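You operate a simulated robot arm through the tools that you are given. There is no shell and no other tool. Be economical: measure what you need, move in short steps, check, and stop when the job is done.

Carry out the task below with a simulated two-armed robot. There is one attempt and no reset: what you move stays moved.

## Task
Ease the strap that reads red, then pull it and the slack one into the green.
Fine: one press of ease; pull the table lever, turn to the next mark for the slack strap, push the lever back before pulling. Where these are worked on the way, their far stop is far enough and under half their travel is too little: table lever.

The check looks at the end state, three seconds after you hand in, the way a careful person would. Anything else that was tipped, shoved, dropped, spilled or broken makes it a failure.

## Robot
Two 6-joint arms with two-finger grippers on one trunk, on a base that drives. Base frame: it is fixed to the floor where the robot stands at the start and does not move with it; the origin is under the middle of the robot, x ahead of it, y to its left, z up; the surface under the hand at the start is at about z = 0.78. Readings come in m, rad, newtons and seconds.
The left shoulder is at the start at [0.03, 0.178, 1.063], the right one opposite. With the tool pointing down near the work surface each hand reaches from about 0.56 to 0.78 m from the robot's upright axis, wherever it stands, measured 20 degrees to its own side. Places, roughly: ease button [0.5, 0, 0.8]; roll lever [1, 0.3, 0.9]; send button [0.4, 0, 0.8]; strap roll [1, 0.4, 0.8]; straps turntable [0.8, 0.1, 0.8]; table lever [0.7, -0.2, 0.9]. Payload 2.54 kg a hand.
Tool frame (each hand has its own): the origin (TCP) lies between the finger pads and is the grasp point; the fingertips stand 0.03 m ahead of it; z points along the fingers, y is the line along which they close. Largest opening 0.116 m; the body of the gripper starts 0.095 m behind the TCP.
Orientation is that of the tool frame in the base frame, as [roll, pitch, yaw] about the fixed x, y, z axes, in that order (R = Rz(yaw) Ry(pitch) Rx(roll)). With the fingers straight down and closing along the base's y, the tool's x points along the base's -x, its y along +y and its z along -z.

## Interface
- The arms move only by the tool move_arm. It takes "left_targets", "right_targets" or both (then of equal length, played together; a hand with none holds still); each is a list of rows, each an object of numbers (a shift or turn left out is 0, a gripper value left out holds the last): "tx", "ty", "tz": the shift along the tool's x, y, z in mm; "wx", "wy", "wz": the turn, a rotation vector about the tool's x, y, z in rad; "gripper": the closure, from 0 (fully open) to 1 (shut). In form: [{"tx": .., "ty": .., "tz": .., "wx": .., "wy": .., "wz": .., "gripper": ..}, ...]. A call has 1 to 20 rows; each row is the pose to reach, as a shift and turn from the pose commanded when the call began, along the tool's axes at that moment. A row lasts 0.2 s, in which the tool goes at most 0.05 m and 0.15 rad; a call with a longer step from one row to the next is refused whole, and so is a gripper value outside its range. A pose out of reach is approached as far as the arm can. The call stops where the force on the tool passes 40 N (or 10 N more than at its start, if that is more) or the arm is blocked; 0.2 s more then pass. The fingers move at their own pace (about 0.153 m/s each) and stop on an object; they squeeze with about 30 N. The grip force told is the motor's: it shows also when the fingers shut on nothing. Time passes only in rows, and 0.2 s behind the last, so rows that repeat a pose let the fingers close. The reply holds the time, the measured pose of the TCP, the force on the tool along the base axes, the opening and the grip force, in the units named above and with some noise, with the torque about the TCP (base axes, N m) and any sound that the robot's microphone picked up, and new pictures: "show" is both (left out), scene, wrist or none (wrist: the cameras of the hands that moved).
- Cameras (640 x 400 px; columns grow to the right, rows downward): "scene" is now at [0.0432, -0.0144, 1.7818]; the picture's right is [-0.18, -0.98, 0.00], its down [-0.78, 0.14, -0.61] and it looks along [0.60, -0.11, -0.79] (base axes); focal length 258 px, centre (320, 200). "left" rides on the left gripper at [0.069, 0.015, -0.122] in its tool frame; the picture's right is [-0.21, 0.98, 0.00], its down [-0.83, -0.18, -0.53] and it looks along [-0.52, -0.11, 0.85] (tool axes); focal length 251 px, centre (320, 200). "right" rides on the right gripper at [0.069, -0.015, -0.122] in its tool frame; the picture's right is [0.21, 0.98, 0.00], its down [-0.83, 0.18, -0.53] and it looks along [-0.52, 0.11, 0.85] (tool axes); focal length 251 px, centre (320, 200). There is no depth. A picture from a camera that has moved, and an enlarged one, comes with that camera's place and axes in the base frame and with its lens.
- slide_trunk(by): slides the trunk up (or, below 0, down) by that many m; the arms and the scene camera ride with it, the base frame stays. It gives what a move gives, with no picture.
- base_move(legs): drives the robot by 1 to 6 legs, each [ahead, left, turn to the left] in m, m and rad, along the robot's own axes; the way and the turn of a leg run together, so that a leg with both is an arc; at most 1.5 m and 3.142 rad a leg. The arms and the cameras ride along, it lands a little off, and it stops where it bumps. It gives what a move gives, and a new picture of the scene camera.
- turn_head(pan, tilt): turns the head with the scene camera to pan (to the left, within 2.496 rad either way) and tilt (down, from -0.506 to 1.204), counted from straight ahead of the robot. It gives what a move gives, and a new picture of the scene camera.
- zoom(camera, box): a new picture of the part [left, top, right, bottom] of that camera's present view, enlarged. It takes no simulated time.
- close_job(): hands the job in; it is judged then, once.

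Work in short steps. Places have to be worked out from the pictures, the camera data and where the tool is seen: move nearer, look again, correct. Check each grasp and each placing, and mend what went wrong. You have 120 turns and 260 pictures in all, those below and enlarged ones among them. Open the grippers and draw the arms clear of the work before you hand the job in, unless the task says otherwise; then end with one line.

The tools are called after "Request:" by a JSON object that holds its "fn" and its "kwargs". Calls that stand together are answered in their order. move_arm: Moves the arms, as the interface text tells. Its arguments: {"type":"object","properties":{"left_targets":{"type":"array","items":{"type":"object","properties":{"tx":{"type":"number"},"ty":{"type":"number"},"tz":{"type":"number"},"wx":{"type":"number"},"wy":{"type":"number"},"wz":{"type":"number"},"gripper":{"type":"number"}}}},"right_targets":{"type":"array","items":{"type":"object","properties":{"tx":{"type":"number"},"ty":{"type":"number"},"tz":{"type":"number"},"wx":{"type":"number"},"wy":{"type":"number"},"wz":{"type":"number"},"gripper":{"type":"number"}}}},"show":{"type":"string","enum":["both","scene","wrist","none"]}},"required":[]} The other tools are called the same way: slide_trunk (by) slides the trunk up or down; base_move (legs) drives the base; turn_head (pan, tilt) turns the head that bears the scene camera; zoom (camera, box) takes an enlarged picture of a part of a camera's view; close_job () hands the job in.

At the start:

```text
t: 0.0
left_position: [0.5642, 0.1888, 1.2307]
left_tcp_rot: [-3.14, 0.0, 3.141]
left_ft_force: [-0.5, 0.1, -1.1]
left_wrist_torque: [-0.01, -0.03, 0.01]
left_gripper_width: 0.116
left_grasp_force: 0.1
right_position: [0.5474, -0.2651, 1.2248]
right_tcp_rot: [-3.141, 0.001, -3.141]
right_ft_force: [-1.2, -0.5, 0.1]
right_wrist_torque: [-0.01, 0.04, -0.01]
right_gripper_width: 0.1157
right_grasp_force: 0.1
trunk travel left (down, up): [-0.275, 0.265]
robot x, y, heading: [0.0011, 0.0017, 0.001]
head pan, tilt: [-0.18, 0.911]
```

scene: 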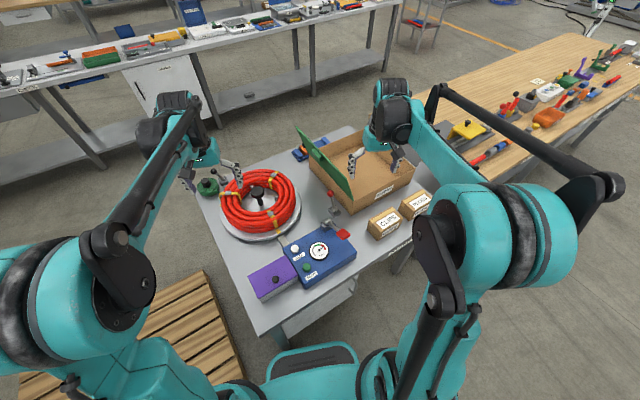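
right: 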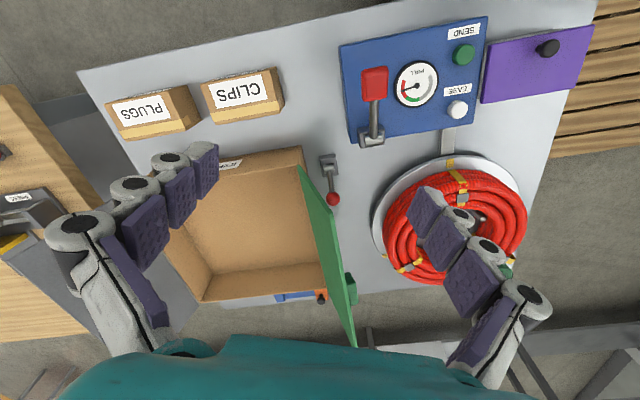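
left: 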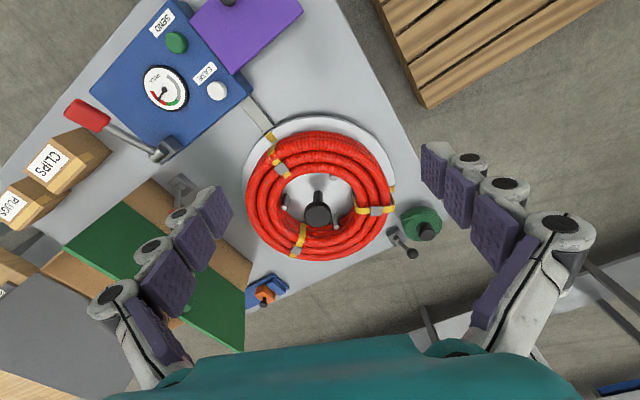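

The table has a blue panel (gauge, send, ease, a red-handled lever), a turntable with a hose coil with straps, and small levers. I'll enlarge the views to identify each part.

Request:
{"fn": "zoom", "kwargs": {"camera": "scene", "box": [190, 120, 370, 310]}}

Request:
{"fn": "zoom", "kwargs": {"camera": "right", "box": [310, 10, 610, 200]}}

Request:
{"fn": "zoom", "kwargs": {"camera": "left", "box": [230, 100, 450, 270]}}

Request:
{"fn": "zoom", "kwargs": {"camera": "left", "box": [50, 0, 270, 170]}}

```text
2.11 times, centred on (280, 215) of scene
camera zoom: at [0.0432, -0.0144, 1.7818], right [-0.18, -0.98, 0.0], down [-0.78, 0.14, -0.61], along [0.6, -0.11, -0.79], focal length 543 px, centre (404, 168)
```

zoom: 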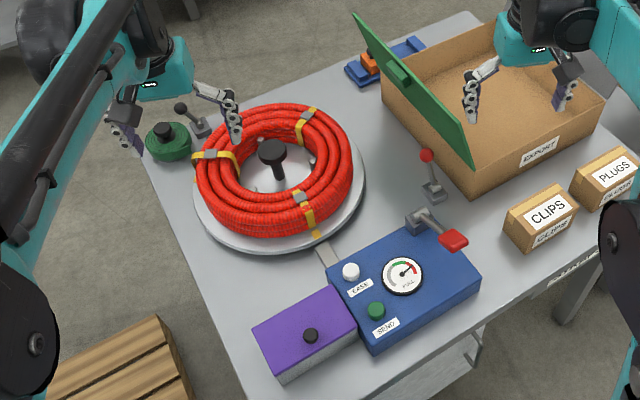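

```text
2.11 times, centred on (460, 105) of right
camera zoom: at [0.4793, -0.2801, 1.3478], right [-0.21, 0.98, 0.0], down [0.83, 0.18, 0.53], along [0.52, 0.11, -0.85], focal length 529 px, centre (25, 400)
```

zoom: 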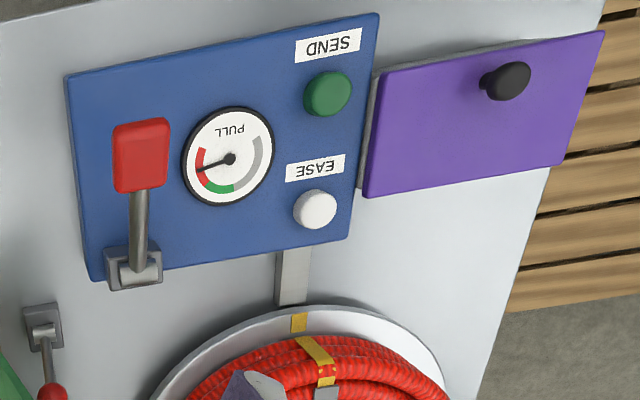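

```text
2.35 times, centred on (340, 185) of left
camera zoom: at [0.4956, 0.2049, 1.3516], right [0.21, 0.98, 0.0], down [0.83, -0.18, 0.53], along [0.52, -0.11, -0.85], focal length 592 px, centre (273, 235)
```

zoom: 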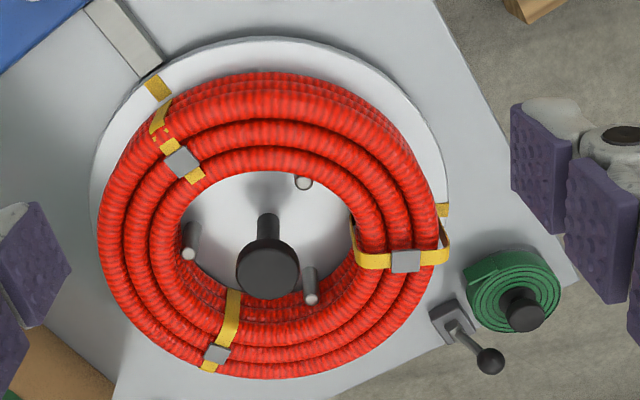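

```text
2.35 times, centred on (160, 85) of left
camera zoom: at [0.4956, 0.2049, 1.3516], right [0.21, 0.98, 0.0], down [0.83, -0.18, 0.53], along [0.52, -0.11, -0.85], focal length 592 px, centre (696, 471)
```

zoom: 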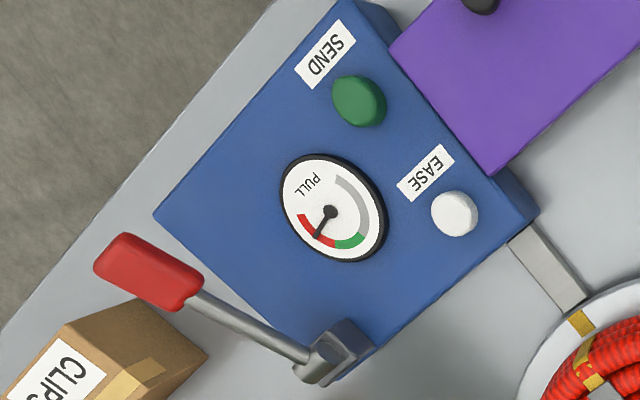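

Readings: the gauge needle is in the red for the strap at the head, the strap on the turntable's left side bulges (slack), and the red-ball lever near [0.74,-0.19,0.9] is the table lever. The ease button is at about [0.527,-0.002,0.85], slightly too near, so I back up a little.

Request:
{"fn": "base_move", "kwargs": {"legs": [[-0.07, 0, 0]]}}

```text
t: 1.0
left_position: [0.4929, 0.1886, 1.2304]
left_tcp_rot: [-3.142, 0.001, 3.141]
left_ft_force: [-0.6, -0.4, 0.1]
left_wrist_torque: [0.0, -0.05, 0.0]
left_gripper_width: 0.116
left_grasp_force: 0.1
right_position: [0.4766, -0.2654, 1.2261]
right_tcp_rot: [-3.142, 0.003, 3.141]
right_ft_force: [-1.4, 0.0, -0.3]
right_wrist_torque: [-0.01, -0.03, -0.01]
right_gripper_width: 0.116
right_grasp_force: 0.0
trunk travel left (down, up): [-0.275, 0.265]
robot x, y, heading: [-0.07, -0.0017, -0.0]
head pan, tilt: [-0.18, 0.911]
camera scene: at [-0.0289, -0.0144, 1.7819], right [-0.18, -0.98, 0.0], down [-0.78, 0.14, -0.61], along [0.6, -0.11, -0.79], focal length 258 px, centre (320, 200)
```

scene: 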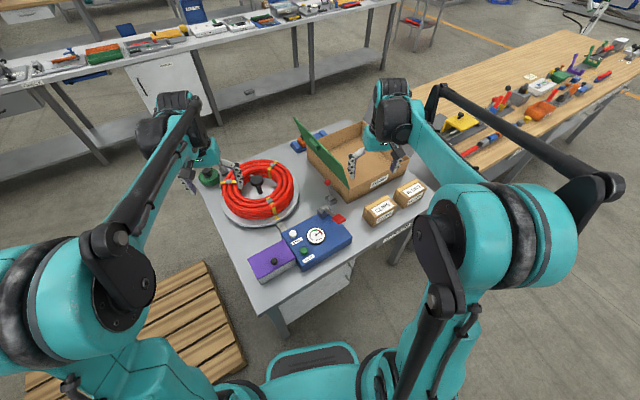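

Now I bring the right hand, fingers shut, to about 15 cm above the ease button.

Request:
{"fn": "move_arm", "kwargs": {"right_targets": [{"tx": -6, "ty": 33, "tz": 28, "gripper": 1}, {"tx": -12, "ty": 66, "tz": 56}, {"tx": -19, "ty": 99, "tz": 85}, {"tx": -25, "ty": 131, "tz": 113}, {"tx": -31, "ty": 164, "tz": 141}, {"tx": -38, "ty": 197, "tz": 170}, {"tx": -44, "ty": 230, "tz": 198}, {"tx": -50, "ty": 263, "tz": 226}, {"tx": -50, "ty": 263, "tz": 226}]}}

```text
t: 3.0
left_position: [0.4945, 0.1882, 1.2311]
left_tcp_rot: [-3.14, 0.0, 3.141]
left_ft_force: [-0.2, -0.1, -0.5]
left_wrist_torque: [0.04, -0.03, -0.02]
left_gripper_width: 0.116
left_grasp_force: 0.0
right_position: [0.5275, -0.0022, 0.9991]
right_tcp_rot: [3.14, 0.001, -3.14]
right_ft_force: [0.0, -0.2, 0.0]
right_wrist_torque: [0.04, 0.0, -0.03]
right_gripper_width: 0.0001
right_grasp_force: 29.1
trunk travel left (down, up): [-0.275, 0.265]
robot x, y, heading: [-0.069, -0.0008, 0.005]
head pan, tilt: [-0.18, 0.911]
camera scene: at [-0.0274, -0.0154, 1.7818], right [-0.18, -0.98, 0.0], down [-0.78, 0.14, -0.61], along [0.6, -0.11, -0.79], focal length 258 px, centre (320, 200)
camera right: at [0.4584, -0.0176, 1.1219], right [-0.21, 0.98, 0.0], down [0.83, 0.18, 0.53], along [0.52, 0.11, -0.85], focal length 251 px, centre (320, 200)
```

scene: 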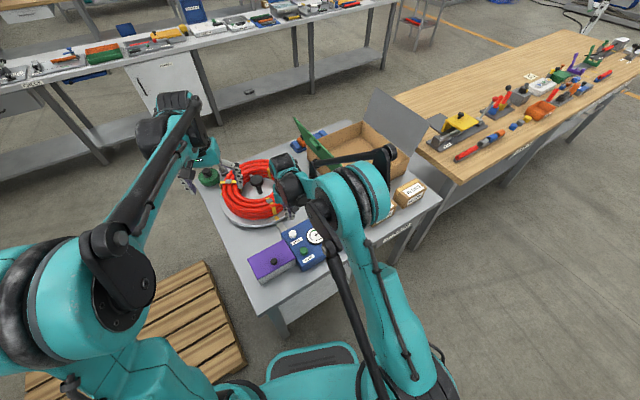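
right: 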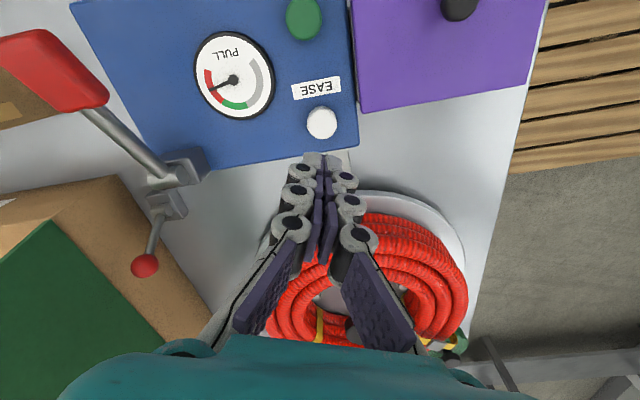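

The button ray agrees with [0.529,-0.002,0.85]. I lower by 95 mm to just above it and look.

Request:
{"fn": "move_arm", "kwargs": {"right_targets": [{"tx": -1, "tz": 32}, {"tx": -1, "tz": 64}, {"tx": -1, "tz": 95}, {"tx": -1, "tz": 95}], "show": "wrist"}}

```text
t: 4.0
left_position: [0.494, 0.1898, 1.2303]
left_tcp_rot: [3.141, 0.0, 3.14]
left_ft_force: [-0.9, 0.2, 0.1]
left_wrist_torque: [0.02, -0.06, 0.04]
left_gripper_width: 0.1156
left_grasp_force: 0.0
right_position: [0.5295, -0.0021, 0.9053]
right_tcp_rot: [3.141, -0.001, -3.141]
right_ft_force: [0.3, 0.5, 0.0]
right_wrist_torque: [0.0, 0.03, 0.0]
right_gripper_width: 0.0
right_grasp_force: 29.1
trunk travel left (down, up): [-0.275, 0.265]
robot x, y, heading: [-0.0709, -0.0035, 0.004]
head pan, tilt: [-0.18, 0.911]
camera right: at [0.4603, -0.0177, 1.0265], right [-0.21, 0.98, 0.0], down [0.83, 0.18, 0.53], along [0.52, 0.11, -0.85], focal length 251 px, centre (320, 200)
```

right: 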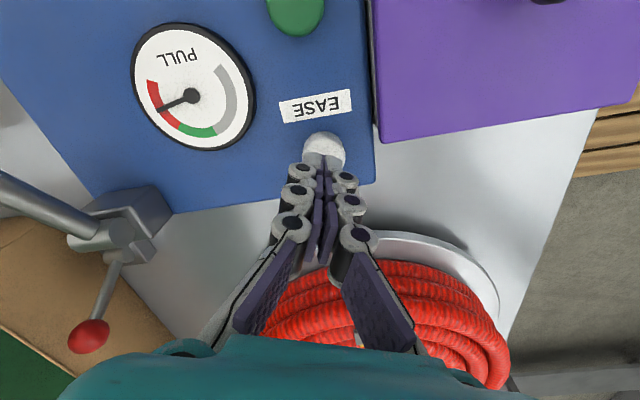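

The tip is nearly over the button. I press in fine steps, watching force and sound.

Request:
{"fn": "move_arm", "kwargs": {"right_targets": [{"tx": 5, "tz": 15}, {"tx": 5, "tz": 22}, {"tx": 5, "tz": 25}, {"tx": 5, "tz": 28}, {"tx": 5, "tz": 31}, {"tx": 5, "tz": 33}], "show": "wrist"}}

```text
t: 5.4
left_position: [0.4922, 0.1899, 1.2321]
left_tcp_rot: [3.142, 0.001, 3.141]
left_ft_force: [0.9, 0.2, -0.3]
left_wrist_torque: [-0.01, -0.02, -0.02]
left_gripper_width: 0.1159
left_grasp_force: 0.1
right_position: [0.5239, -0.002, 0.8738]
right_tcp_rot: [3.142, 0.002, 3.141]
right_ft_force: [6.2, 0.6, 21.6]
right_wrist_torque: [0.06, -0.27, -0.01]
right_gripper_width: 0.0062
right_grasp_force: 28.6
trunk travel left (down, up): [-0.275, 0.265]
robot x, y, heading: [-0.0662, -0.0018, -0.001]
head pan, tilt: [-0.18, 0.911]
heard: click
camera right: at [0.455, -0.0173, 0.9952], right [-0.21, 0.98, 0.0], down [0.82, 0.18, 0.54], along [0.52, 0.11, -0.84], focal length 251 px, centre (320, 200)
```

right: 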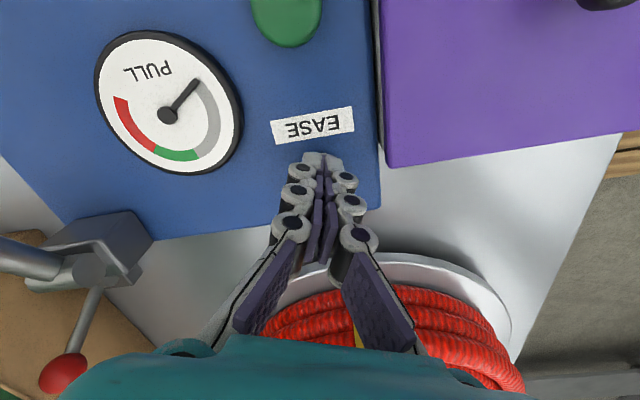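

One click, and the needle dropped to the grey end. I lift straight off, and then move over toward the pull lever to view it.

Request:
{"fn": "move_arm", "kwargs": {"right_targets": [{"tz": -30}, {"tz": -80}, {"tz": -125}, {"tz": -160, "tx": 10, "ty": -30}, {"tz": -190, "tx": 20, "ty": -65}, {"tz": -200, "tx": 30, "ty": -105}, {"tz": -200, "tx": 40, "ty": -140}, {"tz": -200, "tx": 40, "ty": -140}]}}

```text
t: 7.2
left_position: [0.4945, 0.1904, 1.2304]
left_tcp_rot: [3.141, 0.0, 3.141]
left_ft_force: [-0.3, 0.7, -0.3]
left_wrist_torque: [0.0, 0.02, -0.02]
left_gripper_width: 0.1159
left_grasp_force: 0.0
right_position: [0.4833, -0.1404, 1.0713]
right_tcp_rot: [-3.141, 0.001, -3.14]
right_ft_force: [0.0, -0.1, 0.3]
right_wrist_torque: [0.0, -0.03, 0.03]
right_gripper_width: 0.0
right_grasp_force: 28.9
trunk travel left (down, up): [-0.275, 0.265]
robot x, y, heading: [-0.0658, 0.0004, 0.004]
head pan, tilt: [-0.18, 0.911]
camera scene: at [-0.026, -0.0133, 1.7818], right [-0.18, -0.98, 0.0], down [-0.78, 0.14, -0.61], along [0.6, -0.11, -0.79], focal length 258 px, centre (320, 200)
camera right: at [0.4161, -0.1563, 1.1945], right [-0.21, 0.98, 0.0], down [0.83, 0.18, 0.53], along [0.52, 0.11, -0.85], focal length 251 px, centre (320, 200)
```

scene: 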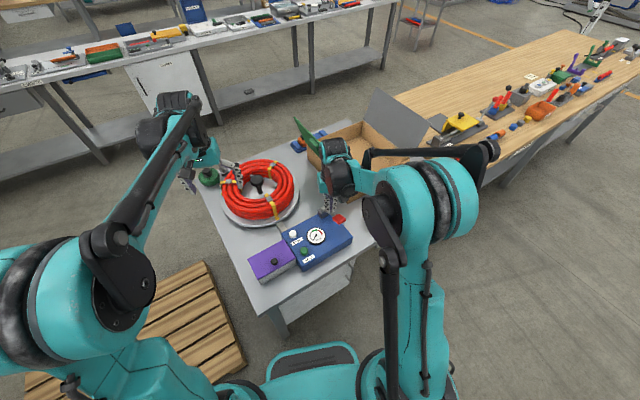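
right: 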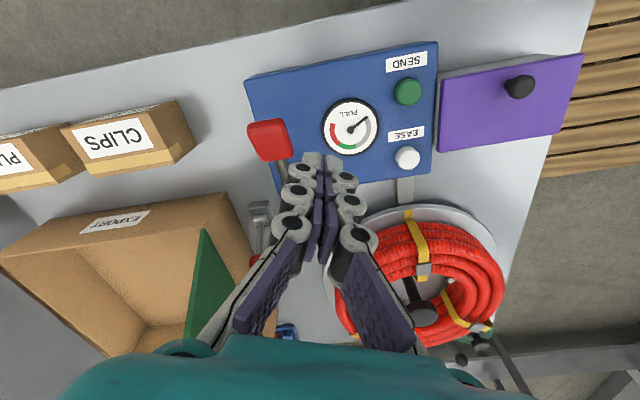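

The head strap now hangs loose. Triangulated: pull-lever pad at about [0.515,-0.19,0.925], pivot at about [0.607,-0.15,0.87]. I look closer at the mechanism.

Request:
{"fn": "zoom", "kwargs": {"camera": "scene", "box": [270, 170, 370, 270]}}

Request:
{"fn": "move_arm", "kwargs": {"right_targets": [{"ty": -45, "tx": 5}, {"ty": -85, "tx": 10}, {"ty": -120, "tx": 20, "tz": 0}, {"ty": -120, "tx": 20, "tz": 0}], "show": "wrist"}}

```text
4.00 times, centred on (320, 220) of scene
camera zoom: at [-0.026, -0.0133, 1.7818], right [-0.18, -0.98, 0.0], down [-0.78, 0.14, -0.61], along [0.6, -0.11, -0.79], focal length 1032 px, centre (320, 120)
```

zoom: 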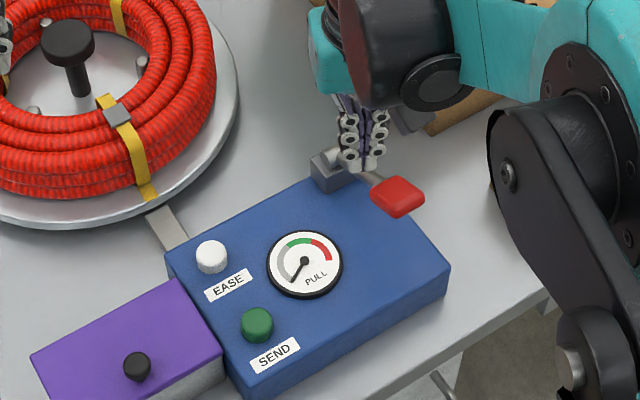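

```text
t: 8.2
left_position: [0.4953, 0.1887, 1.2288]
left_tcp_rot: [-3.141, 0.0, 3.141]
left_ft_force: [-0.6, 0.9, -0.3]
left_wrist_torque: [-0.02, 0.03, 0.0]
left_gripper_width: 0.1161
left_grasp_force: 0.0
right_position: [0.4647, -0.26, 1.0714]
right_tcp_rot: [3.141, 0.002, -3.141]
right_ft_force: [-0.4, 0.0, -0.4]
right_wrist_torque: [-0.02, 0.04, 0.02]
right_gripper_width: 0.0
right_grasp_force: 28.6
trunk travel left (down, up): [-0.275, 0.265]
robot x, y, heading: [-0.0713, -0.0036, -0.003]
head pan, tilt: [-0.18, 0.911]
camera right: at [0.396, -0.2761, 1.1938], right [-0.21, 0.98, 0.0], down [0.83, 0.18, 0.53], along [0.52, 0.11, -0.85], focal length 251 px, centre (320, 200)
```

right: 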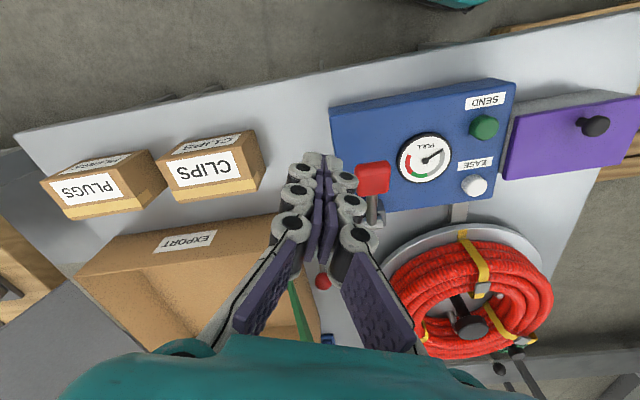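

Another ray confirms the pad at about [0.517,-0.187,0.925]. I place the closed fingertips just above the pad.

Request:
{"fn": "move_arm", "kwargs": {"right_targets": [{"tx": -17, "ty": 24, "tz": 0}, {"tx": -34, "ty": 48, "tz": 10}, {"tx": -51, "ty": 72, "tz": 40}, {"tx": -51, "ty": 72, "tz": 71}, {"tx": -51, "ty": 72, "tz": 86}, {"tx": -51, "ty": 72, "tz": 86}], "show": "wrist"}}

```text
t: 9.6
left_position: [0.4945, 0.1888, 1.2306]
left_tcp_rot: [3.14, 0.0, 3.141]
left_ft_force: [-0.3, 0.2, -0.7]
left_wrist_torque: [-0.03, 0.0, -0.01]
left_gripper_width: 0.1159
left_grasp_force: 0.0
right_position: [0.515, -0.1909, 0.9851]
right_tcp_rot: [3.141, 0.002, -3.141]
right_ft_force: [-0.4, 0.2, -0.3]
right_wrist_torque: [-0.03, -0.05, 0.0]
right_gripper_width: 0.0
right_grasp_force: 28.8
trunk travel left (down, up): [-0.275, 0.265]
robot x, y, heading: [-0.0665, -0.0011, -0.001]
head pan, tilt: [-0.18, 0.911]
camera right: at [0.4463, -0.2059, 1.1075], right [-0.21, 0.98, 0.0], down [0.83, 0.18, 0.53], along [0.52, 0.11, -0.85], focal length 251 px, centre (320, 200)
```

right: 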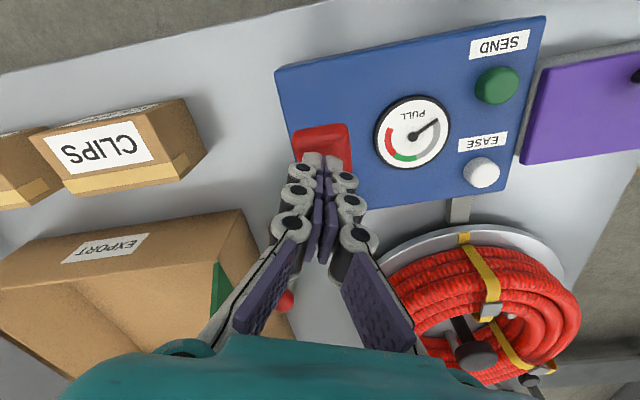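

The tip is right over the pad, about 3 cm up. I press gently down in small steps to see whether the lever moves that way.

Request:
{"fn": "move_arm", "kwargs": {"right_targets": [{"tz": 12}, {"tz": 20}, {"tz": 25}, {"tz": 30}, {"tz": 35}, {"tz": 38}], "show": "wrist"}}

```text
t: 11.0
left_position: [0.4934, 0.1884, 1.23]
left_tcp_rot: [3.141, 0.0, 3.141]
left_ft_force: [0.2, -0.9, 0.3]
left_wrist_torque: [0.01, 0.0, 0.01]
left_gripper_width: 0.116
left_grasp_force: 0.1
right_position: [0.5147, -0.1908, 0.947]
right_tcp_rot: [3.142, 0.0, 3.14]
right_ft_force: [-1.1, 0.5, 0.7]
right_wrist_torque: [-0.03, 0.01, 0.01]
right_gripper_width: 0.0
right_grasp_force: 28.3
trunk travel left (down, up): [-0.275, 0.265]
robot x, y, heading: [-0.0669, -0.0031, 0.004]
head pan, tilt: [-0.18, 0.911]
camera right: at [0.4463, -0.2054, 1.0695], right [-0.21, 0.98, 0.0], down [0.83, 0.18, 0.53], along [0.52, 0.11, -0.85], focal length 251 px, centre (320, 200)
```

right: 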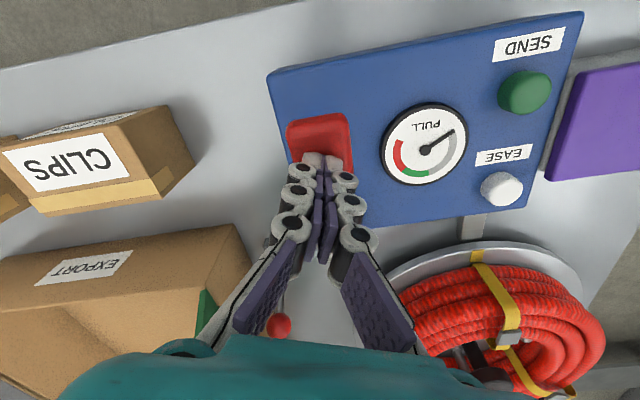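

No contact yet. I shift 6 mm nearer and continue down in 4 mm steps.

Request:
{"fn": "move_arm", "kwargs": {"right_targets": [{"tx": 6, "tz": 4}, {"tx": 6, "tz": 8}, {"tx": 6, "tz": 12}, {"tx": 6, "tz": 16}, {"tx": 6, "tz": 20}], "show": "wrist"}}

```text
t: 12.2
left_position: [0.4938, 0.1889, 1.231]
left_tcp_rot: [-3.141, 0.001, -3.141]
left_ft_force: [-0.5, -0.4, 0.0]
left_wrist_torque: [0.04, 0.0, 0.0]
left_gripper_width: 0.1159
left_grasp_force: 0.1
right_position: [0.5082, -0.1883, 0.9275]
right_tcp_rot: [3.141, -0.001, -3.14]
right_ft_force: [-0.9, -0.6, 2.3]
right_wrist_torque: [-0.03, 0.03, 0.04]
right_gripper_width: 0.0
right_grasp_force: 28.6
trunk travel left (down, up): [-0.275, 0.265]
robot x, y, heading: [-0.0702, -0.0017, -0.002]
head pan, tilt: [-0.18, 0.911]
camera right: at [0.4401, -0.2052, 1.0499], right [-0.21, 0.98, 0.0], down [0.83, 0.18, 0.53], along [0.52, 0.11, -0.85], focal length 251 px, centre (320, 200)
```

right: 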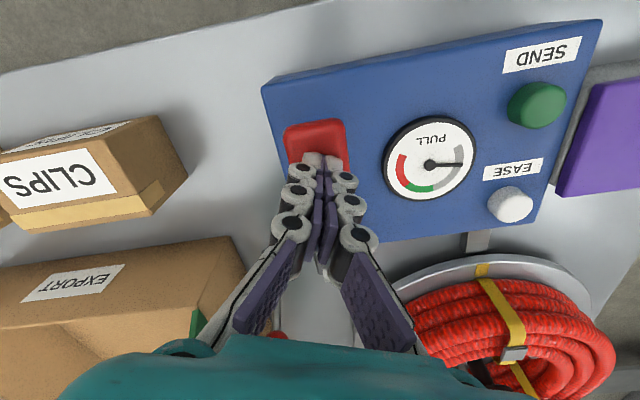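

The lever moves down lightly and the needle is climbing through the grey. I continue in small steps.

Request:
{"fn": "move_arm", "kwargs": {"right_targets": [{"tz": 4}, {"tz": 8}, {"tz": 8}], "show": "wrist"}}

```text
t: 13.0
left_position: [0.4935, 0.1896, 1.2302]
left_tcp_rot: [-3.141, 0.002, -3.141]
left_ft_force: [0.0, -0.7, -0.1]
left_wrist_torque: [-0.01, 0.0, 0.0]
left_gripper_width: 0.1159
left_grasp_force: 0.0
right_position: [0.5079, -0.189, 0.9195]
right_tcp_rot: [3.142, 0.001, -3.14]
right_ft_force: [-0.6, -0.6, 2.5]
right_wrist_torque: [-0.02, 0.03, 0.02]
right_gripper_width: 0.0062
right_grasp_force: 28.9
trunk travel left (down, up): [-0.275, 0.265]
robot x, y, heading: [-0.0725, 0.003, -0.003]
head pan, tilt: [-0.18, 0.911]
camera right: at [0.44, -0.2052, 1.0417], right [-0.21, 0.98, 0.0], down [0.83, 0.18, 0.53], along [0.52, 0.11, -0.85], focal length 251 px, centre (320, 200)
```

right: 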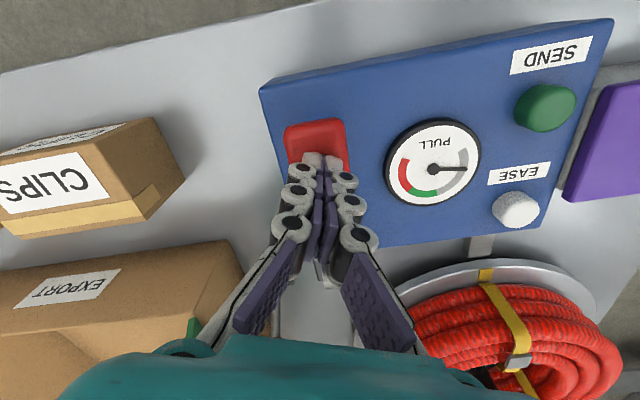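

The needle crept a bit further. I step down another 8 mm.

Request:
{"fn": "move_arm", "kwargs": {"right_targets": [{"tz": 4}, {"tz": 8}, {"tz": 8}], "show": "wrist"}}

```text
t: 13.8
left_position: [0.4923, 0.1889, 1.2318]
left_tcp_rot: [3.141, 0.001, -3.141]
left_ft_force: [1.2, -0.2, -0.4]
left_wrist_torque: [-0.01, 0.02, 0.01]
left_gripper_width: 0.1157
left_grasp_force: 0.1
right_position: [0.5083, -0.1895, 0.9149]
right_tcp_rot: [-3.14, 0.005, 3.14]
right_ft_force: [-2.7, -0.2, 28.7]
right_wrist_torque: [0.07, -0.22, 0.0]
right_gripper_width: 0.006
right_grasp_force: 28.7
trunk travel left (down, up): [-0.275, 0.265]
robot x, y, heading: [-0.071, 0.0039, -0.001]
head pan, tilt: [-0.18, 0.911]
stopped in row 3 (right hand): the force on the tool passed its limit at 44 N (the readings are from after the stop); the commanded pose is now the measured one
camera right: at [0.4392, -0.205, 1.0365], right [-0.21, 0.98, 0.0], down [0.82, 0.18, 0.54], along [0.53, 0.11, -0.84], focal length 251 px, centre (320, 200)
```

right: 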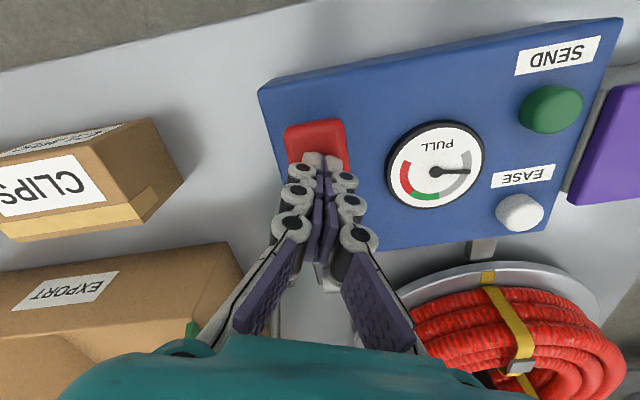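

The lever reached its lower stop, with the needle short of green; likely it ratchets in strokes. I lift off and see whether the lever springs back and the needle holds.

Request:
{"fn": "move_arm", "kwargs": {"right_targets": [{"tz": -12}, {"tz": -24}, {"tz": -40}, {"tz": -40}], "show": "wrist"}}

```text
t: 14.8
left_position: [0.4944, 0.1885, 1.2304]
left_tcp_rot: [3.142, 0.0, -3.141]
left_ft_force: [0.2, -0.7, 0.2]
left_wrist_torque: [0.0, -0.01, 0.04]
left_gripper_width: 0.1163
left_grasp_force: 0.2
right_position: [0.5089, -0.1906, 0.9528]
right_tcp_rot: [3.14, 0.002, 3.141]
right_ft_force: [0.3, 0.3, 1.1]
right_wrist_torque: [0.01, 0.05, -0.02]
right_gripper_width: 0.0003
right_grasp_force: 28.5
trunk travel left (down, up): [-0.275, 0.265]
robot x, y, heading: [-0.0692, -0.0006, 0.0]
head pan, tilt: [-0.18, 0.911]
camera right: at [0.4408, -0.2056, 1.0747], right [-0.21, 0.98, 0.0], down [0.82, 0.18, 0.54], along [0.52, 0.11, -0.84], focal length 251 px, centre (320, 200)
```

right: 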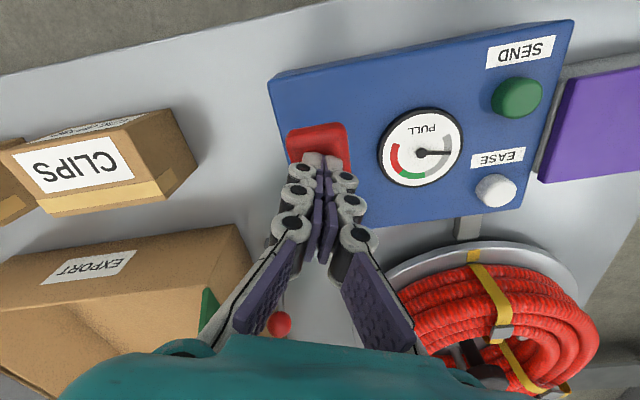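

The needle held and the lever sprang back: a ratchet stroke of about 45°. I give a second stroke.

Request:
{"fn": "move_arm", "kwargs": {"right_targets": [{"tz": 12}, {"tz": 20}, {"tz": 26}, {"tz": 32}, {"tz": 34}, {"tz": 20}, {"tz": 0}, {"tz": 0}], "show": "wrist"}}

```text
t: 16.6
left_position: [0.494, 0.1882, 1.2299]
left_tcp_rot: [3.142, 0.0, 3.142]
left_ft_force: [0.0, 0.2, 0.4]
left_wrist_torque: [-0.04, 0.02, -0.01]
left_gripper_width: 0.1159
left_grasp_force: 0.0
right_position: [0.5096, -0.1902, 0.9518]
right_tcp_rot: [3.141, 0.003, -3.141]
right_ft_force: [0.4, 0.5, 0.3]
right_wrist_torque: [-0.02, 0.02, -0.01]
right_gripper_width: 0.0001
right_grasp_force: 28.6
trunk travel left (down, up): [-0.275, 0.265]
robot x, y, heading: [-0.0713, -0.0002, 0.001]
head pan, tilt: [-0.18, 0.911]
camera right: at [0.4407, -0.2059, 1.0745], right [-0.21, 0.98, 0.0], down [0.82, 0.18, 0.54], along [0.52, 0.11, -0.84], focal length 251 px, centre (320, 200)
```

right: 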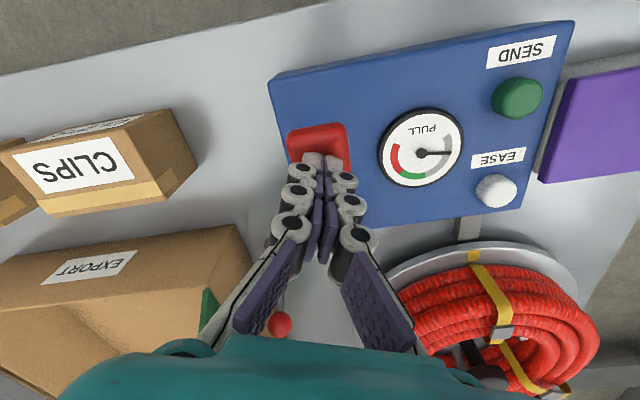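

No change in the needle this time. I zoom to see whether the lever actually returned.

Request:
{"fn": "zoom", "kwargs": {"camera": "scene", "box": [270, 170, 370, 270]}}

Request:
{"fn": "zoom", "kwargs": {"camera": "right", "box": [260, 80, 480, 220]}}

Request:
{"fn": "zoom", "kwargs": {"camera": "left", "box": [0, 0, 250, 170]}}

```text
4.00 times, centred on (320, 220) of scene
camera zoom: at [-0.0262, -0.0143, 1.7818], right [-0.18, -0.98, 0.0], down [-0.78, 0.14, -0.61], along [0.6, -0.11, -0.79], focal length 1032 px, centre (320, 120)
```

zoom: 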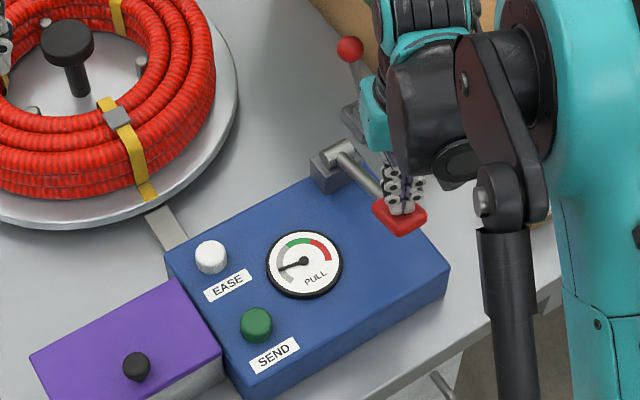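

```text
2.86 times, centred on (370, 150) of right
camera zoom: at [0.4407, -0.2059, 1.0745], right [-0.21, 0.98, 0.0], down [0.82, 0.18, 0.54], along [0.52, 0.11, -0.84], focal length 718 px, centre (177, 343)
```

zoom: 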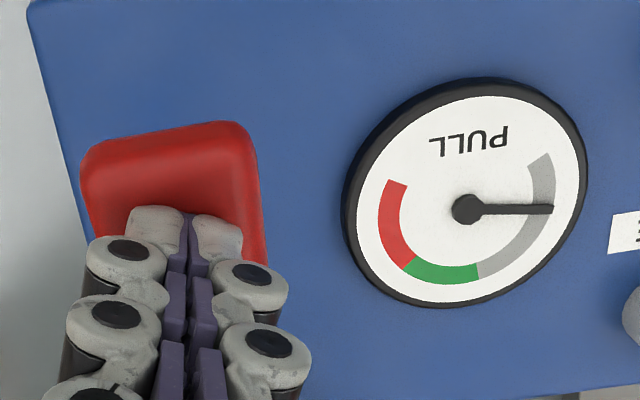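

```text
2.35 times, centred on (125, 85) of left
camera zoom: at [0.4262, 0.2048, 1.3515], right [0.21, 0.98, 0.0], down [0.83, -0.18, 0.53], along [0.52, -0.11, -0.85], focal length 592 px, centre (779, 471)
```

zoom: 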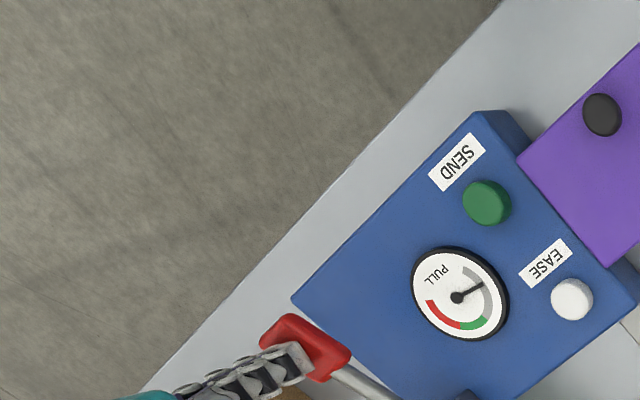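

The lever stayed down where I pushed it (no spring return), and the needle held. So I must raise the lever and pull again: I lift off, yaw the hand to the lever's plane (~22°), and open the fingers to straddle the pad.

Request:
{"fn": "move_arm", "kwargs": {"right_targets": [{"tz": -30, "wz": -0.1}, {"tz": -60, "wz": -0.2, "gripper": 0.35}, {"tz": -60, "wz": -0.3}, {"tz": -60, "wz": -0.38, "ty": -4}, {"tz": -60, "wz": -0.38, "ty": -4}], "show": "wrist"}}

```text
t: 17.8
left_position: [0.493, 0.1888, 1.2298]
left_tcp_rot: [-3.141, 0.0, 3.141]
left_ft_force: [-0.1, -1.1, 0.0]
left_wrist_torque: [0.0, 0.01, -0.03]
left_gripper_width: 0.1161
left_grasp_force: 0.0
right_position: [0.5088, -0.1933, 1.0116]
right_tcp_rot: [-3.14, 0.002, -2.762]
right_ft_force: [-0.2, -0.2, 0.8]
right_wrist_torque: [-0.01, -0.01, -0.02]
right_gripper_width: 0.0757
right_grasp_force: 0.0
trunk travel left (down, up): [-0.275, 0.265]
robot x, y, heading: [-0.0683, 0.0002, 0.005]
head pan, tilt: [-0.18, 0.911]
camera right: at [0.4516, -0.2343, 1.1347], right [-0.56, 0.83, 0.0], down [0.7, 0.48, 0.54], along [0.44, 0.3, -0.84], focal length 251 px, centre (320, 200)
```

right: 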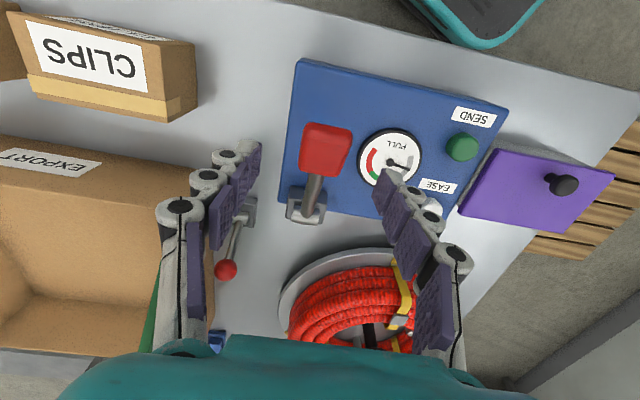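

The wrist ray puts the pad about 20 mm forward (toward the pivot) and 8 mm sideways from under the TCP. I shift and lower partway, then look.

Request:
{"fn": "move_arm", "kwargs": {"right_targets": [{"tx": -20, "ty": 8, "tz": 25}, {"tx": -20, "ty": 8, "tz": 50}, {"tx": -20, "ty": 8, "tz": 70}, {"tx": -20, "ty": 8, "tz": 70}], "show": "wrist"}}

```text
t: 18.8
left_position: [0.4938, 0.1892, 1.2304]
left_tcp_rot: [3.141, 0.001, -3.141]
left_ft_force: [0.0, -0.4, 0.4]
left_wrist_torque: [-0.02, 0.0, 0.0]
left_gripper_width: 0.116
left_grasp_force: 0.0
right_position: [0.5249, -0.1798, 0.9414]
right_tcp_rot: [-3.14, 0.003, -2.763]
right_ft_force: [0.7, -0.6, 0.5]
right_wrist_torque: [0.01, -0.03, -0.01]
right_gripper_width: 0.0753
right_grasp_force: 0.1
trunk travel left (down, up): [-0.275, 0.265]
robot x, y, heading: [-0.0683, 0.0013, 0.002]
head pan, tilt: [-0.18, 0.911]
camera right: at [0.4667, -0.2196, 1.0641], right [-0.56, 0.83, 0.0], down [0.7, 0.47, 0.54], along [0.44, 0.3, -0.84], focal length 251 px, centre (320, 200)
```

right: 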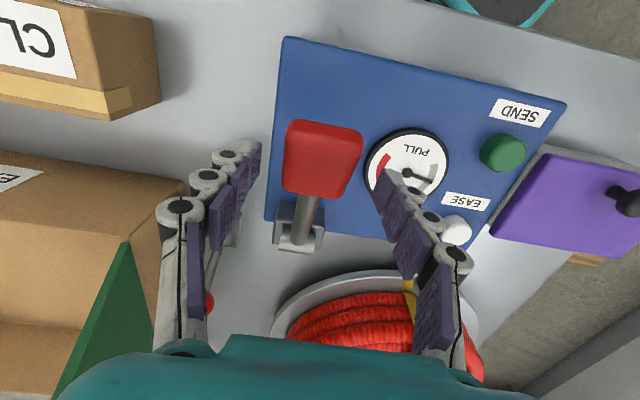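

The pad is centred between the fingers and the lever is in line with the tool. I descend 40 mm and close on the pad.

Request:
{"fn": "move_arm", "kwargs": {"right_targets": [{"tz": 20}, {"tz": 40}, {"tz": 40, "gripper": 1}, {"tz": 40}, {"tz": 40}], "show": "wrist"}}

```text
t: 20.0
left_position: [0.496, 0.1862, 1.2298]
left_tcp_rot: [3.138, -0.001, -3.141]
left_ft_force: [-0.1, -0.1, 0.4]
left_wrist_torque: [0.01, 0.0, 0.0]
left_gripper_width: 0.116
left_grasp_force: 0.1
right_position: [0.5268, -0.183, 0.9005]
right_tcp_rot: [-3.14, 0.002, -2.763]
right_ft_force: [11.3, -16.8, 7.3]
right_wrist_torque: [0.56, -0.4, 0.03]
right_gripper_width: 0.0377
right_grasp_force: 44.5
trunk travel left (down, up): [-0.275, 0.265]
robot x, y, heading: [-0.0701, -0.003, 0.002]
head pan, tilt: [-0.18, 0.911]
camera right: at [0.468, -0.2217, 1.0235], right [-0.56, 0.83, 0.0], down [0.7, 0.47, 0.54], along [0.44, 0.3, -0.84], focal length 251 px, centre (320, 200)
```

right: 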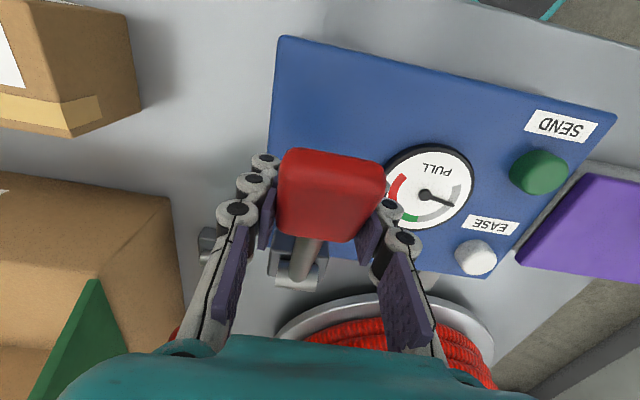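

The pad is gripped (38 mm) with some side force. I ease 3 mm sideways and raise the lever along its arc to about its original height, then check.

Request:
{"fn": "move_arm", "kwargs": {"right_targets": [{"ty": -3}, {"tx": -3, "ty": -3, "tz": -9}, {"tx": -6, "ty": -3, "tz": -17}, {"tx": -10, "ty": -3, "tz": -25}, {"tx": -15, "ty": -3, "tz": -33}, {"tx": -15, "ty": -3, "tz": -33}]}}

```text
t: 20.7
left_position: [0.4957, 0.187, 1.229]
left_tcp_rot: [3.139, -0.002, -3.141]
left_ft_force: [-0.7, -0.8, -0.5]
left_wrist_torque: [-0.01, -0.03, 0.04]
left_gripper_width: 0.1159
left_grasp_force: 0.0
right_position: [0.5311, -0.1816, 0.908]
right_tcp_rot: [3.14, -0.005, -2.76]
right_ft_force: [-1.0, -5.3, -34.9]
right_wrist_torque: [0.22, -0.44, 0.57]
right_gripper_width: 0.0374
right_grasp_force: 44.5
trunk travel left (down, up): [-0.275, 0.265]
robot x, y, heading: [-0.0705, 0.0003, -0.001]
head pan, tilt: [-0.18, 0.911]
stopped in row 3 (right hand): the force on the tool passed its limit at 69 N (the readings are from after the stop); the commanded pose is now the measured one
camera scene: at [-0.0229, -0.0156, 1.7814], right [-0.18, -0.98, 0.0], down [-0.78, 0.14, -0.61], along [0.6, -0.11, -0.79], focal length 258 px, centre (320, 200)
camera right: at [0.4719, -0.2213, 1.0311], right [-0.56, 0.83, 0.0], down [0.7, 0.48, 0.53], along [0.44, 0.3, -0.85], focal length 251 px, centre (320, 200)
```

scene: 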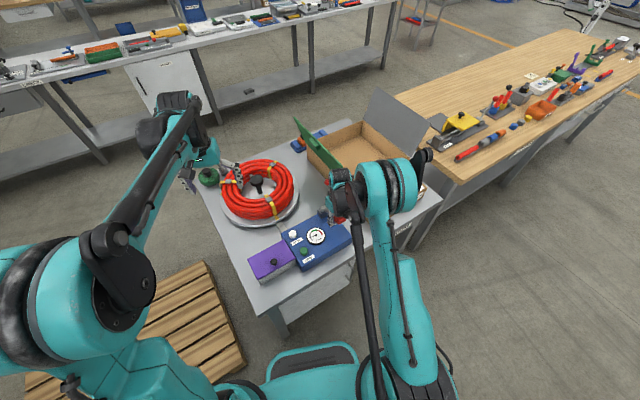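
right: 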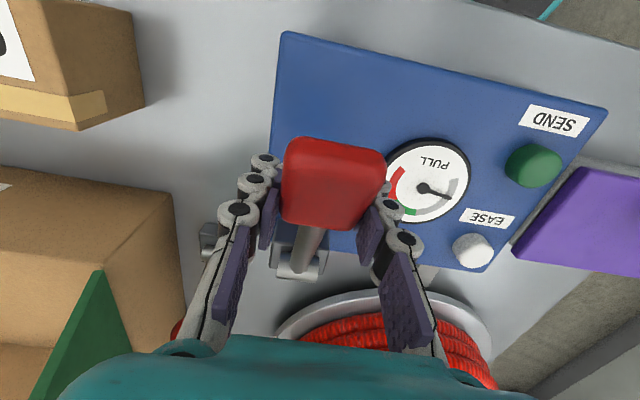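

Lifting was resisted hard after 7 mm, so the lever may already be near an upper stop or binding. I open the fingers and look at the state closely.

Request:
{"fn": "move_arm", "kwargs": {"right_targets": [{"gripper": 0.35}, {"gripper": 0.35}, {"tz": -40}, {"tz": -80}, {"tz": -80}], "show": "wrist"}}

Request:
{"fn": "zoom", "kwargs": {"camera": "scene", "box": [270, 170, 370, 270]}}

Request:
{"fn": "zoom", "kwargs": {"camera": "right", "box": [250, 80, 450, 230]}}

```text
t: 21.9
left_position: [0.4954, 0.1879, 1.2302]
left_tcp_rot: [-3.141, 0.0, -3.139]
left_ft_force: [0.6, -0.1, -0.6]
left_wrist_torque: [0.01, 0.0, 0.0]
left_gripper_width: 0.1161
left_grasp_force: 0.1
right_position: [0.5265, -0.1802, 0.9905]
right_tcp_rot: [3.14, -0.003, -2.761]
right_ft_force: [-0.6, 0.2, -0.2]
right_wrist_torque: [0.02, 0.03, -0.04]
right_gripper_width: 0.076
right_grasp_force: 0.7
trunk travel left (down, up): [-0.275, 0.265]
robot x, y, heading: [-0.0696, 0.0032, -0.003]
head pan, tilt: [-0.18, 0.911]
camera right: at [0.4691, -0.2204, 1.1141], right [-0.56, 0.83, 0.0], down [0.7, 0.47, 0.53], along [0.44, 0.3, -0.85], focal length 251 px, centre (320, 200)
```

right: 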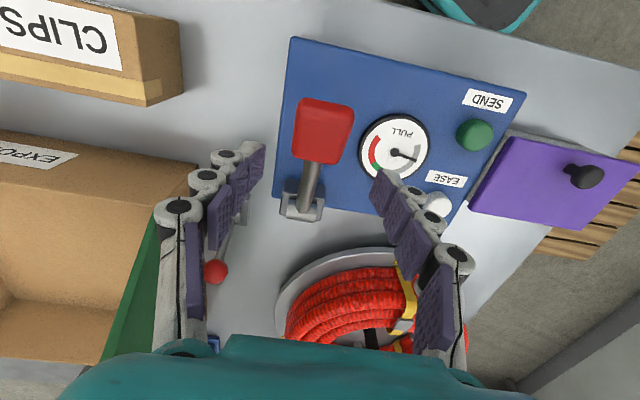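

```text
4.00 times, centred on (320, 220) of scene
camera zoom: at [-0.0264, -0.0142, 1.7817], right [-0.18, -0.98, 0.0], down [-0.78, 0.14, -0.61], along [0.6, -0.11, -0.79], focal length 1032 px, centre (320, 120)
```

zoom: 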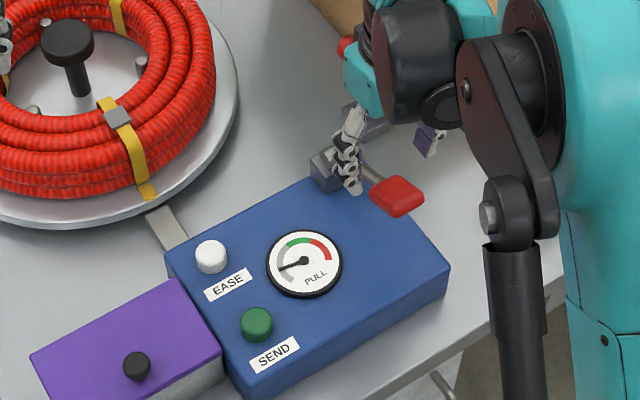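

```text
2.67 times, centred on (350, 155) of right
camera zoom: at [0.4691, -0.2204, 1.1141], right [-0.56, 0.83, 0.0], down [0.7, 0.47, 0.53], along [0.44, 0.3, -0.85], focal length 670 px, centre (240, 320)
```

zoom: 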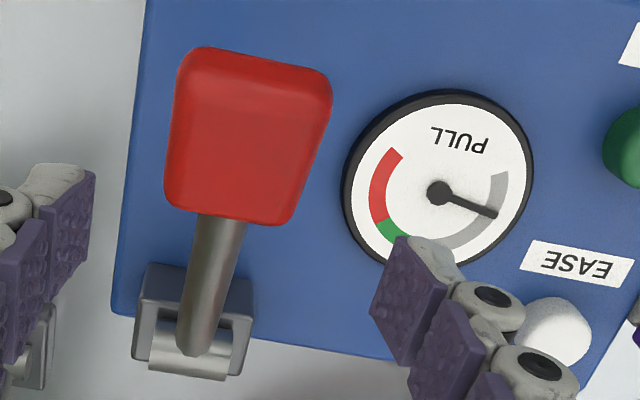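

The lever is back at its original (upper) stop and the needle held: it is a ratchet with a short stroke and no spring. I grip the pad again and pull down about one stroke.

Request:
{"fn": "move_arm", "kwargs": {"right_targets": [{"tz": 38}, {"tz": 75}, {"tz": 75, "gripper": 1}, {"tz": 75}, {"tz": 75}], "show": "none"}}

Request:
{"fn": "move_arm", "kwargs": {"right_targets": [{"tz": 4, "tx": 2}, {"tz": 8, "tx": 4}, {"tz": 12, "tx": 5}, {"tz": 16, "tx": 6}, {"tz": 20, "tx": 6}, {"tz": 20, "tx": 6}], "show": "wrist"}}

```text
t: 23.1
left_position: [0.4952, 0.187, 1.2305]
left_tcp_rot: [3.141, -0.002, -3.141]
left_ft_force: [0.0, 0.5, 0.0]
left_wrist_torque: [0.0, -0.03, 0.0]
left_gripper_width: 0.116
left_grasp_force: 0.0
right_position: [0.5278, -0.1824, 0.9151]
right_tcp_rot: [3.14, -0.003, -2.76]
right_ft_force: [14.3, -15.8, 5.8]
right_wrist_torque: [0.7, -0.49, 0.8]
right_gripper_width: 0.0376
right_grasp_force: 45.0
trunk travel left (down, up): [-0.275, 0.265]
robot x, y, heading: [-0.0708, 0.0018, 0.0]
head pan, tilt: [-0.18, 0.911]
```

```text
t: 24.5
left_position: [0.494, 0.1874, 1.2307]
left_tcp_rot: [3.139, 0.0, -3.14]
left_ft_force: [-0.1, -1.1, 1.0]
left_wrist_torque: [-0.03, -0.02, -0.01]
left_gripper_width: 0.116
left_grasp_force: 0.1
right_position: [0.523, -0.1846, 0.8953]
right_tcp_rot: [3.137, -0.003, -2.761]
right_ft_force: [14.5, -23.0, 7.7]
right_wrist_torque: [0.79, -0.35, 0.73]
right_gripper_width: 0.0378
right_grasp_force: 45.2
trunk travel left (down, up): [-0.275, 0.265]
robot x, y, heading: [-0.072, -0.0008, -0.002]
head pan, tilt: [-0.18, 0.911]
camera right: at [0.4647, -0.2243, 1.0178], right [-0.56, 0.83, 0.0], down [0.7, 0.47, 0.53], along [0.44, 0.3, -0.85], focal length 251 px, centre (320, 200)
```

right: 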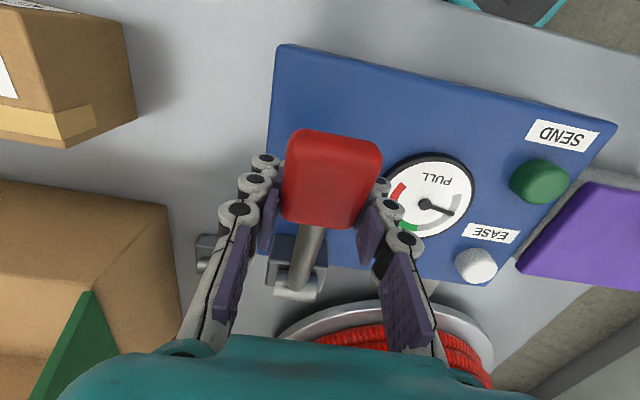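

The needle has hardly moved yet. I continue down 12 mm with a slight sideways relief.

Request:
{"fn": "move_arm", "kwargs": {"right_targets": [{"ty": -2, "tz": 4}, {"ty": -3, "tz": 8}, {"ty": -3, "tz": 12}, {"ty": -3, "tz": 12}], "show": "wrist"}}

Request:
{"fn": "zoom", "kwargs": {"camera": "scene", "box": [270, 170, 370, 270]}}

```text
t: 25.5
left_position: [0.4906, 0.187, 1.2318]
left_tcp_rot: [-3.141, 0.002, 3.142]
left_ft_force: [0.0, 0.3, -0.3]
left_wrist_torque: [0.0, -0.02, 0.02]
left_gripper_width: 0.1159
left_grasp_force: 0.1
right_position: [0.5213, -0.1847, 0.8857]
right_tcp_rot: [3.138, -0.002, -2.761]
right_ft_force: [-4.0, -9.8, 10.4]
right_wrist_torque: [0.6, -0.74, 0.78]
right_gripper_width: 0.0372
right_grasp_force: 45.1
trunk travel left (down, up): [-0.275, 0.265]
robot x, y, heading: [-0.0702, 0.0021, -0.001]
head pan, tilt: [-0.18, 0.911]
camera right: at [0.4635, -0.225, 1.0075], right [-0.56, 0.83, 0.0], down [0.7, 0.47, 0.53], along [0.44, 0.3, -0.85], focal length 251 px, centre (320, 200)
```

right: 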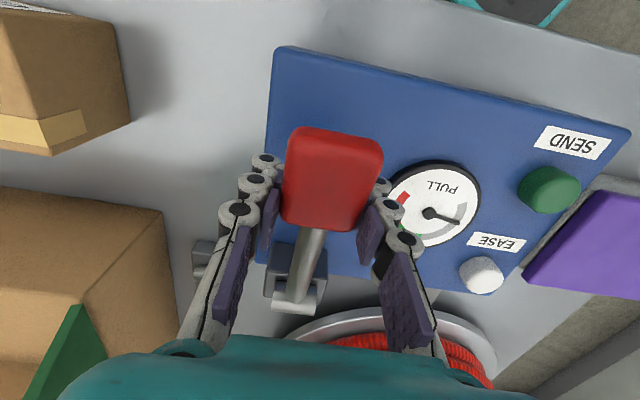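

```text
4.00 times, centred on (320, 220) of scene
camera zoom: at [-0.029, -0.0153, 1.7818], right [-0.18, -0.98, 0.0], down [-0.78, 0.14, -0.61], along [0.6, -0.11, -0.79], focal length 1032 px, centre (320, 120)
```

zoom: 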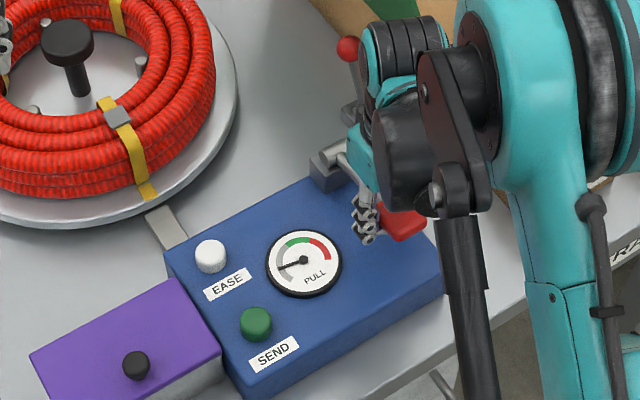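

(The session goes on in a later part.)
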